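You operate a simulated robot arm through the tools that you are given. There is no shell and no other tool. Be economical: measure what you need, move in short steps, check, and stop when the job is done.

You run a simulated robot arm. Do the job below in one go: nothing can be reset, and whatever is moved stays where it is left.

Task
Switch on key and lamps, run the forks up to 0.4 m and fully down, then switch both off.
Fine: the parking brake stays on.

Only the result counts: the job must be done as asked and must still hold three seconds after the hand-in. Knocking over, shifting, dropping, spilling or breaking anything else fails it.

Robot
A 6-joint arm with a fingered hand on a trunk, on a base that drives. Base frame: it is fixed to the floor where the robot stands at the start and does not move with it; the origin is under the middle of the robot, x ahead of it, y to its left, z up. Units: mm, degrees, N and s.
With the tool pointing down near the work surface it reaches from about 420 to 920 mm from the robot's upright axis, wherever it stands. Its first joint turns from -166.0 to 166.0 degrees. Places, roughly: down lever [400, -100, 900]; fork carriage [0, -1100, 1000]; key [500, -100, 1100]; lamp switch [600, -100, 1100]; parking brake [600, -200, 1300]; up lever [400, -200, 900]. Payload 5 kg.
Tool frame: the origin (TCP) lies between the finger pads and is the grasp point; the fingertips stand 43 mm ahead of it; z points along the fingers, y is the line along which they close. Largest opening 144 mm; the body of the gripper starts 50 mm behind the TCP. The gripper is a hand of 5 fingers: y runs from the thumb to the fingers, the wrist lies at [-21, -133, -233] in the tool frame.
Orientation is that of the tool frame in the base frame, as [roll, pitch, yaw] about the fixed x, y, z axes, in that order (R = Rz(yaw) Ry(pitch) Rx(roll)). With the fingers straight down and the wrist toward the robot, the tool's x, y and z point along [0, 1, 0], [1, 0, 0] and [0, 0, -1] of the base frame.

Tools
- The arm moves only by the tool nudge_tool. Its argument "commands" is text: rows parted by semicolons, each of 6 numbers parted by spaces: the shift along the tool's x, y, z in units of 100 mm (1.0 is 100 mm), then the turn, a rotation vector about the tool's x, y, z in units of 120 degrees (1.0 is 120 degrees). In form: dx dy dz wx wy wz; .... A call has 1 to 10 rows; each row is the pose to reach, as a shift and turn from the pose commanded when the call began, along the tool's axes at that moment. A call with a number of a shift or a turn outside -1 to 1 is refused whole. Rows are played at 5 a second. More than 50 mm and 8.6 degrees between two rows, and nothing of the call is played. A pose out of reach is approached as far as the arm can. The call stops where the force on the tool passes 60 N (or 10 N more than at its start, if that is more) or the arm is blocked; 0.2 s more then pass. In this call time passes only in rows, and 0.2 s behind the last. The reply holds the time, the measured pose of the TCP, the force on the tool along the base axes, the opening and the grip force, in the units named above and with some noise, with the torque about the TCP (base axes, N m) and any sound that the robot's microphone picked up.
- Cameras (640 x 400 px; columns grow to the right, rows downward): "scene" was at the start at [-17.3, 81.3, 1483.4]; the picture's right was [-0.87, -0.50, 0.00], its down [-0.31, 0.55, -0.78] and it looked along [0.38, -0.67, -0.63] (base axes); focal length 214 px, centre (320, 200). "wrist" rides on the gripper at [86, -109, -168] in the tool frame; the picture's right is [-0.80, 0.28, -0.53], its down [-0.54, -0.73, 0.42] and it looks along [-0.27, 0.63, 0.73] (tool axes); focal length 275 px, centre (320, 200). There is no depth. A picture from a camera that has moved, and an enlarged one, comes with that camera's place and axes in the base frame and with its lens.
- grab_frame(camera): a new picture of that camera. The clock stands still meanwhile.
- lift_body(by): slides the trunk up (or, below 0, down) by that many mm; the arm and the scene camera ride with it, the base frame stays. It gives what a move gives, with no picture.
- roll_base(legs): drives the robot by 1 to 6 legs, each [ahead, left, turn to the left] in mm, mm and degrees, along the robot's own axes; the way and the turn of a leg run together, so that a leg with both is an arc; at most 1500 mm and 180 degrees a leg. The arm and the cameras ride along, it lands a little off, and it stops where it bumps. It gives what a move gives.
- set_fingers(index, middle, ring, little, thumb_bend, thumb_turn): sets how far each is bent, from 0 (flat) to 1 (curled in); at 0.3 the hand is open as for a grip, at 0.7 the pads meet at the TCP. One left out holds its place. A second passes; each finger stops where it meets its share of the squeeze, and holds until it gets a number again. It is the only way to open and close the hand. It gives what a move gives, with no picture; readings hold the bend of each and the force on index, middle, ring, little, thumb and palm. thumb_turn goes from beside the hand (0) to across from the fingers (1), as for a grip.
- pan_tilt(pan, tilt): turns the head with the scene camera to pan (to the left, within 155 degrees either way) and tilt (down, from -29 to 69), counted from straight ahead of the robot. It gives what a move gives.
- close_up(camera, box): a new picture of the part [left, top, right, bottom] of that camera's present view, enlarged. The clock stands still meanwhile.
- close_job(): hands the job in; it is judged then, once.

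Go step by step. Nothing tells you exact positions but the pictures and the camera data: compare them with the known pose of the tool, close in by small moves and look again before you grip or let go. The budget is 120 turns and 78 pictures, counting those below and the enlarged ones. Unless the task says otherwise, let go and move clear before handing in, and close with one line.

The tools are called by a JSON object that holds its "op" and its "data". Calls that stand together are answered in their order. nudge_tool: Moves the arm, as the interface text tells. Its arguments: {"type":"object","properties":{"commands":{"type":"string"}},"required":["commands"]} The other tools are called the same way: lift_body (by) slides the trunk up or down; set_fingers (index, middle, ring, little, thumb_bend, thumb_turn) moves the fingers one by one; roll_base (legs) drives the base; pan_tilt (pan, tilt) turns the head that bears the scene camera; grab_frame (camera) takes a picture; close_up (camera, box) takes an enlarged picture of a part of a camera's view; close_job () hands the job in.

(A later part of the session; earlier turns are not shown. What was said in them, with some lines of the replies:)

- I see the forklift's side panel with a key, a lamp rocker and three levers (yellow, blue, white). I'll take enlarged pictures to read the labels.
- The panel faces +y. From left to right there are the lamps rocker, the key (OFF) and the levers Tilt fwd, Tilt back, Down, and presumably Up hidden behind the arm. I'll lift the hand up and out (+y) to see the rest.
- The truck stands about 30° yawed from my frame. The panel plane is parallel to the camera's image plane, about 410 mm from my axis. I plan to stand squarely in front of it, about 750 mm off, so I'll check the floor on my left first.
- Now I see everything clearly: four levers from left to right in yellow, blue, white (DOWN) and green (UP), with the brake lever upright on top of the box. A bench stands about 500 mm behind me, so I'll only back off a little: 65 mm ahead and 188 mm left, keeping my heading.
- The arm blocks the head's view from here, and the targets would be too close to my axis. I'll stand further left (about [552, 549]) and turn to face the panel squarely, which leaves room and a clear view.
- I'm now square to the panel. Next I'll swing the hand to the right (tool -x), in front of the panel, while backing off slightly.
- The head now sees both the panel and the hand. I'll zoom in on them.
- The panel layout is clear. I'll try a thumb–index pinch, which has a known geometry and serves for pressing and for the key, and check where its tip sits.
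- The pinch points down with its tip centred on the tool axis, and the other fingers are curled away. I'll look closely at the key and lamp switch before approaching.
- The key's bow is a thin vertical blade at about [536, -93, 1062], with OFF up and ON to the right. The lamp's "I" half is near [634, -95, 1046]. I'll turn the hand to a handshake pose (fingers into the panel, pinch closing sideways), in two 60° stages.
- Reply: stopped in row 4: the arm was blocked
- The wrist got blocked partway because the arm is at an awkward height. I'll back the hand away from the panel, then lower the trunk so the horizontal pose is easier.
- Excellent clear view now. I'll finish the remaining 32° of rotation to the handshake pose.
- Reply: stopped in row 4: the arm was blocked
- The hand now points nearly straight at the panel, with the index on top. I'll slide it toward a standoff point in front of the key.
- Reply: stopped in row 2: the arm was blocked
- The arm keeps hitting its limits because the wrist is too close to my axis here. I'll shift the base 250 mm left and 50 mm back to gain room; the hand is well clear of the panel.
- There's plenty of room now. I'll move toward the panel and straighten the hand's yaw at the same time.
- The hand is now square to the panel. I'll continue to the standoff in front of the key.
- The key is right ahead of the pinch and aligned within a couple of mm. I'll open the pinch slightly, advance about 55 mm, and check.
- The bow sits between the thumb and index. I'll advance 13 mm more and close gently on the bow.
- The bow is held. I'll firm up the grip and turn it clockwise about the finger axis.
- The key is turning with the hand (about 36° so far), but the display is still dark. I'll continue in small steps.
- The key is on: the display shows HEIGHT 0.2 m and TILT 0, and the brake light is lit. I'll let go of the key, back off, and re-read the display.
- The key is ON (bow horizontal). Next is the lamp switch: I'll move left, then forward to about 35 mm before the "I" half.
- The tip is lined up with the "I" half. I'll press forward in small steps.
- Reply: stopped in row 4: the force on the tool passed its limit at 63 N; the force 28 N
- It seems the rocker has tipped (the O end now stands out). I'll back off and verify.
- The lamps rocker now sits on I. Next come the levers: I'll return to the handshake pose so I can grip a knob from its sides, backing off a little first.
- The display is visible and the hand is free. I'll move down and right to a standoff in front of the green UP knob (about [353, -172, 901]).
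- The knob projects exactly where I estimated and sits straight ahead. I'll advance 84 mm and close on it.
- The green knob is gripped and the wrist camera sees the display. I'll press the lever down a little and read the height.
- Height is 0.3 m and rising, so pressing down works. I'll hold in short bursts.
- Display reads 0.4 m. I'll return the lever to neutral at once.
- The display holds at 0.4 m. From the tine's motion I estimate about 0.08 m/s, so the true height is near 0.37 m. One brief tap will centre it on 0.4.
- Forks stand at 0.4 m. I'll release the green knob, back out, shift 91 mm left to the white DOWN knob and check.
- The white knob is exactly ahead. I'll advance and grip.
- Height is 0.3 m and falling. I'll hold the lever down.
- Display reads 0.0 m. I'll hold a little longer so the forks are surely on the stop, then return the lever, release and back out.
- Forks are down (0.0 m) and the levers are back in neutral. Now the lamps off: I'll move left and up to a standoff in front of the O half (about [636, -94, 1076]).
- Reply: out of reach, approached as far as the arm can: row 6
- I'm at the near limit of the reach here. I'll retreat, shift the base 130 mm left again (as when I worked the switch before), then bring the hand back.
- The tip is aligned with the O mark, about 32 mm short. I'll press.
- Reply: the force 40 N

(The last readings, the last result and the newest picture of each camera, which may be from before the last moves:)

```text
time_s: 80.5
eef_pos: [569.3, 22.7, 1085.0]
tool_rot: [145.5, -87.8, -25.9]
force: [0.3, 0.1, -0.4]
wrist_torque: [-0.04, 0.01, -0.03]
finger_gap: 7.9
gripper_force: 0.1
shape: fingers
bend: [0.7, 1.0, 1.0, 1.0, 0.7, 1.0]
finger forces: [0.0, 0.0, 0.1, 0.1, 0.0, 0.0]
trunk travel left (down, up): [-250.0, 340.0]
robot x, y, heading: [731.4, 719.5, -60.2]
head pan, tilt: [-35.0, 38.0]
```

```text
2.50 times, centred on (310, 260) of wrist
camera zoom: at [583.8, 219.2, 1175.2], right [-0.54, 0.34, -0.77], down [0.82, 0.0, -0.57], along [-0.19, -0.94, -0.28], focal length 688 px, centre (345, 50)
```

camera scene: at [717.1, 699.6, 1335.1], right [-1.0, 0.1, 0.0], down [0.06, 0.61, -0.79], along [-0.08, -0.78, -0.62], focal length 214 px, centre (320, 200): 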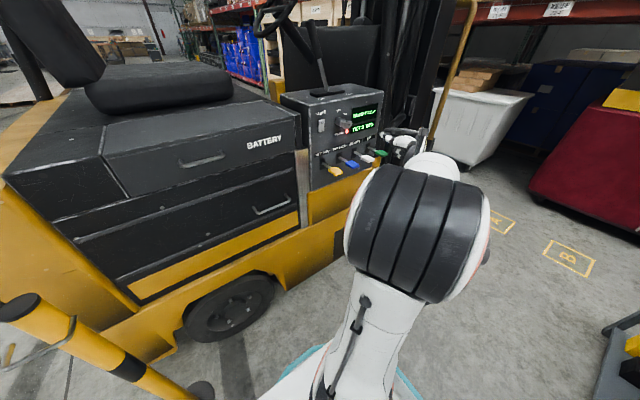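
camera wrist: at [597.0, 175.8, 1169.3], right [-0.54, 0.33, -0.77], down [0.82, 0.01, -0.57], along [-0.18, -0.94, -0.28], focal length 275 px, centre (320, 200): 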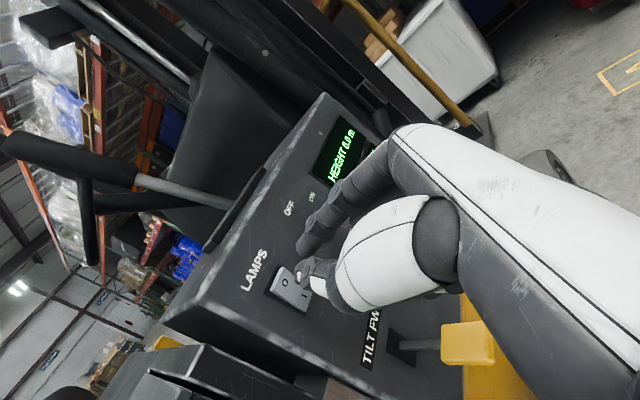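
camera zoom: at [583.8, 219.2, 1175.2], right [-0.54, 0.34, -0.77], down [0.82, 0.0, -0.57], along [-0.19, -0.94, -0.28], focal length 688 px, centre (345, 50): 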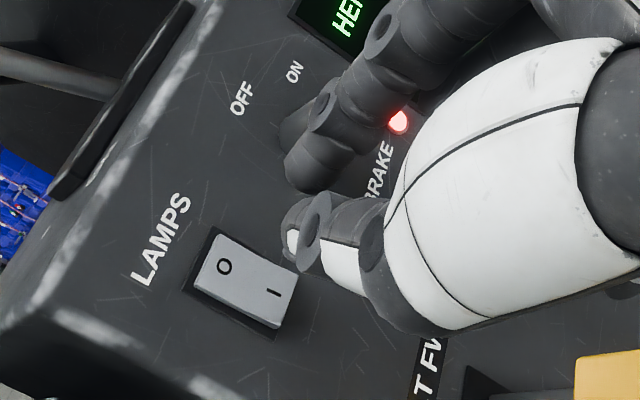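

The lamps rocker is back on O. Now the key: I'll swing the hand back 90° so the pinch closes vertically, and move in front of the key.

{"op": "nudge_tool", "data": {"commands": "-0.04 0.14 -0.2 0 0 0.065; -0.08 0.28 -0.4 0 0 0.13; -0.12 0.43 -0.4 0 0 0.195; -0.16 0.57 -0.4 0 0 0.26; -0.2 0.72 -0.4 0 0 0.325; -0.22 0.86 -0.4 0 0 0.39"}}

{"op": "nudge_tool", "data": {"commands": "0 0 0 0 0 0.065; 0 0 0 0 0 0.13; 0 0 0 0 0 0.195; 0 0 0 0 0 0.26; 0 0 0 0 0 0.325; 0 0 0 0 0 0.355"}}

{"op": "set_fingers", "data": {"index": 0.57, "thumb_bend": 0.57}}

{"op": "grab_frame", "data": {"camera": "wrist"}}

```text
time_s: 81.9
eef_pos: [474.0, 14.4, 1065.3]
tool_rot: [-92.5, -44.2, -148.7]
force: [0.2, -0.1, -1.3]
wrist_torque: [0.0, 0.02, -0.03]
finger_gap: 7.8
gripper_force: 0.0
shape: fingers
bend: [0.7, 1.0, 1.0, 1.0, 0.7, 1.0]
finger forces: [0.1, 0.0, 0.0, 0.0, 0.0, 0.1]
trunk travel left (down, up): [-250.0, 340.0]
robot x, y, heading: [734.4, 719.5, -60.5]
head pan, tilt: [-35.0, 38.0]
```

```text
time_s: 83.3
eef_pos: [472.5, 15.0, 1066.3]
tool_rot: [-91.8, -1.8, -150.5]
force: [0.7, 0.2, 0.0]
wrist_torque: [0.0, 0.02, -0.01]
finger_gap: 8.3
gripper_force: 0.0
shape: fingers
bend: [0.7, 1.0, 1.0, 1.0, 0.7, 1.0]
finger forces: [0.1, 0.0, 0.1, 0.1, 0.0, 0.1]
trunk travel left (down, up): [-250.0, 340.0]
robot x, y, heading: [731.7, 719.1, -60.4]
head pan, tilt: [-35.0, 38.0]
```

```text
time_s: 84.3
eef_pos: [473.5, 14.7, 1066.6]
tool_rot: [-91.7, -1.8, -150.3]
force: [0.0, -0.2, -0.2]
wrist_torque: [-0.04, 0.01, -0.02]
finger_gap: 56.1
gripper_force: 0.0
shape: fingers
bend: [0.56, 1.0, 1.0, 1.0, 0.56, 1.0]
finger forces: [0.1, 0.1, 0.0, 0.0, 0.1, 0.1]
trunk travel left (down, up): [-250.0, 340.0]
robot x, y, heading: [731.2, 721.4, -60.4]
head pan, tilt: [-35.0, 38.0]
```

```text
20 pictures are left
camera wrist: at [320.2, 116.6, 1183.7], right [0.42, 0.86, -0.29], down [0.71, -0.11, 0.69], along [0.57, -0.5, -0.66], focal length 275 px, centre (320, 200)
```

wrist: 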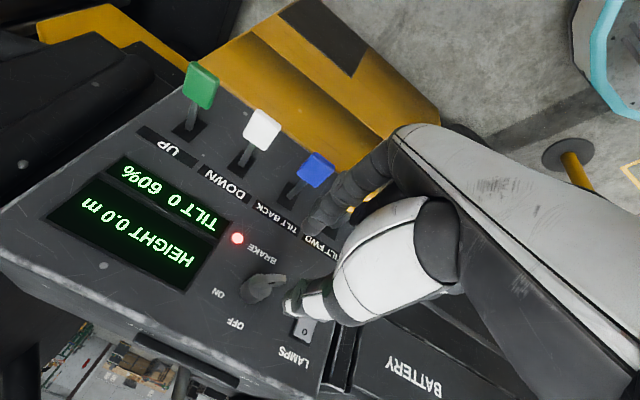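

Everything lines up as before. I'll advance onto the key bow and close.

{"op": "nudge_tool", "data": {"commands": "0 0.02 0.3 0 0 0; 0 0.03 0.6 0 0 0"}}

{"op": "close_up", "data": {"camera": "wrist", "box": [200, 180, 420, 340]}}

```text
time_s: 84.9
eef_pos: [501.9, -38.5, 1062.3]
tool_rot: [-91.7, -1.8, -150.5]
force: [0.3, 1.3, 0.4]
wrist_torque: [0.0, -0.01, -0.01]
finger_gap: 56.1
gripper_force: 0.2
shape: fingers
bend: [0.56, 1.0, 1.0, 1.0, 0.56, 1.0]
finger forces: [0.0, 0.0, 0.0, 0.0, 0.0, 0.1]
trunk travel left (down, up): [-250.0, 340.0]
robot x, y, heading: [731.5, 721.4, -60.3]
head pan, tilt: [-35.0, 38.0]
```

```text
2.50 times, centred on (310, 260) of wrist
camera zoom: at [348.4, 63.0, 1179.1], right [0.42, 0.86, -0.29], down [0.71, -0.11, 0.69], along [0.57, -0.5, -0.66], focal length 688 px, centre (345, 50)
```

zoom: 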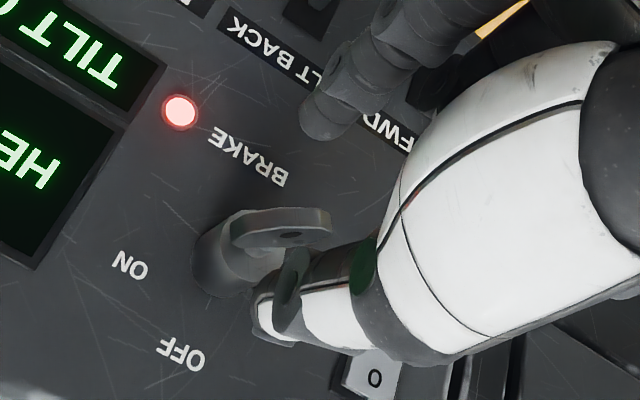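

The bow lies between the thumb and index. I'll advance the last 27 mm, grip, and turn it counter-clockwise in stages.

{"op": "nudge_tool", "data": {"commands": "0 0 0.14 0 0 0; 0 0 0.28 0 0 0"}}

{"op": "set_fingers", "data": {"index": 0.7, "thumb_bend": 0.7}}

{"op": "set_fingers", "data": {"index": 0.76, "thumb_bend": 0.76}}

{"op": "nudge_tool", "data": {"commands": "0 0 0 0 0 -0.05; 0 0 0 0 0 -0.1; 0 0 0 0 0 -0.15; 0 0 0 0 0 -0.2; 0 0 0 0 0 -0.25; 0 0 0 0 0 -0.3; 0 0 0 0 0 -0.35; 0 0 0 0 0 -0.4"}}

{"op": "close_up", "data": {"camera": "wrist", "box": [150, 130, 420, 340]}}

```text
time_s: 85.5
eef_pos: [515.8, -62.8, 1061.0]
tool_rot: [-91.8, -1.9, -150.4]
force: [0.4, 0.4, 0.2]
wrist_torque: [-0.01, 0.03, 0.03]
finger_gap: 56.3
gripper_force: 0.1
shape: fingers
bend: [0.56, 1.0, 1.0, 1.0, 0.56, 1.0]
finger forces: [0.0, 0.0, 0.0, 0.0, 0.1, 0.0]
trunk travel left (down, up): [-250.0, 340.0]
robot x, y, heading: [733.3, 723.4, -60.6]
head pan, tilt: [-35.0, 38.0]
```

```text
time_s: 86.5
eef_pos: [516.1, -63.4, 1061.5]
tool_rot: [-91.7, -1.8, -150.4]
force: [0.1, -0.9, 2.2]
wrist_torque: [-0.11, -0.05, -0.02]
finger_gap: 12.1
gripper_force: 1.9
shape: fingers
bend: [0.7, 1.0, 1.0, 1.0, 0.68, 1.0]
finger forces: [0.4, 0.0, 0.1, 0.1, 2.6, 0.0]
trunk travel left (down, up): [-250.0, 340.0]
robot x, y, heading: [731.1, 720.5, -60.4]
head pan, tilt: [-35.0, 38.0]
```

```text
time_s: 87.5
eef_pos: [516.4, -62.9, 1061.3]
tool_rot: [-91.7, -1.8, -150.3]
force: [2.9, -9.1, 7.4]
wrist_torque: [-0.23, -0.09, 0.03]
finger_gap: 8.8
gripper_force: 10.9
shape: fingers
bend: [0.73, 1.0, 1.0, 1.0, 0.69, 1.0]
finger forces: [7.8, 0.0, 0.1, 0.1, 13.3, 0.1]
trunk travel left (down, up): [-250.0, 340.0]
robot x, y, heading: [734.0, 719.7, -60.4]
head pan, tilt: [-35.0, 38.0]
```

```text
time_s: 89.3
eef_pos: [518.1, -61.9, 1061.6]
tool_rot: [-92.8, -49.9, -148.2]
force: [0.2, -8.5, 4.8]
wrist_torque: [-0.11, -0.06, -0.08]
finger_gap: 8.9
gripper_force: 10.8
shape: fingers
bend: [0.73, 1.0, 1.0, 1.0, 0.7, 1.0]
finger forces: [11.3, 0.1, 0.0, 0.1, 10.3, 0.0]
trunk travel left (down, up): [-250.0, 340.0]
robot x, y, heading: [728.8, 723.2, -60.7]
head pan, tilt: [-35.0, 38.0]
```

```text
1.90 times, centred on (285, 235) of wrist
camera zoom: at [460.9, 93.6, 1202.3], right [-0.02, 0.63, -0.78], down [1.0, 0.08, 0.04], along [0.08, -0.77, -0.63], focal length 524 px, centre (387, 133)
```

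zoom: 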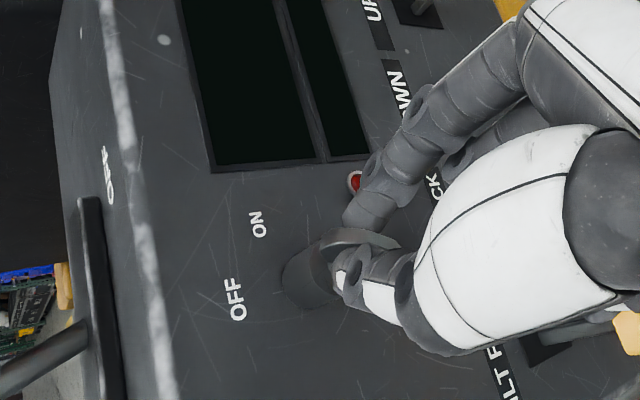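

The display has gone dark. I'll turn the remaining 41° back to full OFF.

{"op": "nudge_tool", "data": {"commands": "0 0 0 0 0 -0.05; 0 0 0 0 0 -0.1; 0 0 0 0 0 -0.15; 0 0 0 0 0 -0.2; 0 0 0 0 0 -0.25; 0 0 0 0 0 -0.3; 0 0 0 0 0 -0.34; 0 0 0 0 0 -0.36"}}

{"op": "set_fingers", "data": {"index": 0.56, "thumb_bend": 0.56}}

{"op": "nudge_tool", "data": {"commands": "0 0 -0.3 0 0 0; 0 0 -0.6 0 0 0; 0 0 -1 0 0 0"}}

{"op": "nudge_tool", "data": {"commands": "0 0.4 -0.2 0 0 0; 0 0.8 -0.3 0 0 0"}}

{"op": "close_up", "data": {"camera": "scene", "box": [320, 70, 440, 170]}}

```text
time_s: 91.1
eef_pos: [517.3, -61.5, 1059.7]
tool_rot: [121.2, -86.5, -1.6]
force: [1.4, -4.2, -2.2]
wrist_torque: [0.1, -0.06, -0.08]
finger_gap: 9.1
gripper_force: 12.0
shape: fingers
bend: [0.73, 1.0, 1.0, 1.0, 0.71, 1.0]
finger forces: [13.0, 0.1, 0.1, 0.0, 11.2, 0.0]
trunk travel left (down, up): [-250.0, 340.0]
robot x, y, heading: [730.0, 722.4, -60.4]
head pan, tilt: [-35.0, 38.0]
```

```text
time_s: 92.1
eef_pos: [516.3, -60.9, 1061.8]
tool_rot: [120.9, -86.4, -1.4]
force: [0.2, -0.1, 0.5]
wrist_torque: [0.01, 0.03, 0.0]
finger_gap: 56.2
gripper_force: 0.1
shape: fingers
bend: [0.56, 1.0, 1.0, 1.0, 0.56, 1.0]
finger forces: [0.0, 0.1, 0.0, 0.0, 0.0, 0.0]
trunk travel left (down, up): [-250.0, 340.0]
robot x, y, heading: [730.1, 725.2, -60.4]
head pan, tilt: [-35.0, 38.0]
```

```text
time_s: 92.9
eef_pos: [465.4, 25.9, 1065.7]
tool_rot: [120.8, -86.5, -1.2]
force: [0.8, -1.1, 0.3]
wrist_torque: [-0.03, -0.05, -0.06]
finger_gap: 56.3
gripper_force: 0.0
shape: fingers
bend: [0.56, 1.0, 1.0, 1.0, 0.56, 1.0]
finger forces: [0.0, 0.0, 0.0, 0.0, 0.0, 0.0]
trunk travel left (down, up): [-250.0, 340.0]
robot x, y, heading: [732.8, 719.1, -60.9]
head pan, tilt: [-35.0, 38.0]
```

```text
time_s: 93.5
eef_pos: [382.0, 12.9, 1071.8]
tool_rot: [119.4, -86.6, 0.2]
force: [0.7, 1.1, 0.6]
wrist_torque: [0.03, 0.02, -0.06]
finger_gap: 56.3
gripper_force: 0.1
shape: fingers
bend: [0.56, 1.0, 1.0, 1.0, 0.56, 1.0]
finger forces: [0.0, 0.0, 0.0, 0.0, 0.0, 0.0]
trunk travel left (down, up): [-250.0, 340.0]
robot x, y, heading: [732.2, 719.1, -60.6]
head pan, tilt: [-35.0, 38.0]
```

```text
4.00 times, centred on (380, 120) of scene
camera zoom: at [829.7, 763.6, 1335.0], right [-1.0, 0.09, 0.0], down [0.06, 0.61, -0.79], along [-0.07, -0.78, -0.62], focal length 858 px, centre (80, 520)
```

zoom: 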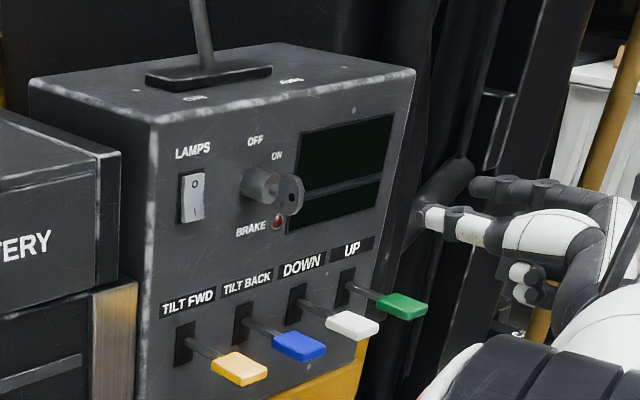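

The display is dark, the levers are neutral and the brake is untouched. One close check of the key and rocker follows.

{"op": "close_up", "data": {"camera": "scene", "box": [356, 100, 404, 130]}}

```text
13.33 times, centred on (380, 115) of scene
camera zoom: at [829.7, 763.6, 1335.0], right [-1.0, 0.09, 0.0], down [0.06, 0.61, -0.79], along [-0.07, -0.78, -0.62], focal length 2860 px, centre (-480, 1333)
```

zoom: 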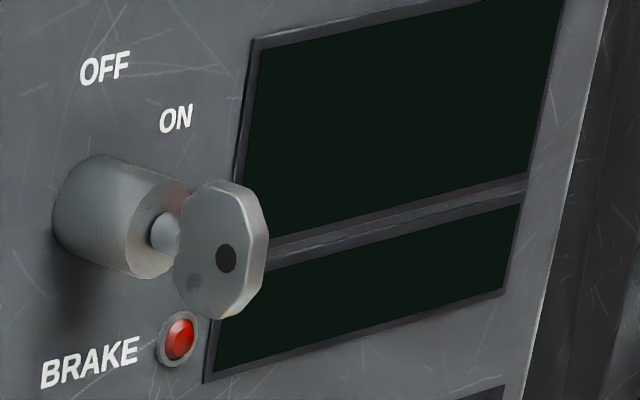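

The key stands vertical at OFF, the rocker is on O, the forks are down, the brake is untouched and the hand is clear. I'm handing in.

{"op": "close_job", "data": {}}

```text
The job is handed in.
```

The job is finished and handed in: key and lamps were switched on, the forks went up to 0.4 m and fully down to 0.0 m, and both are off again. I did not touch the parking brake.
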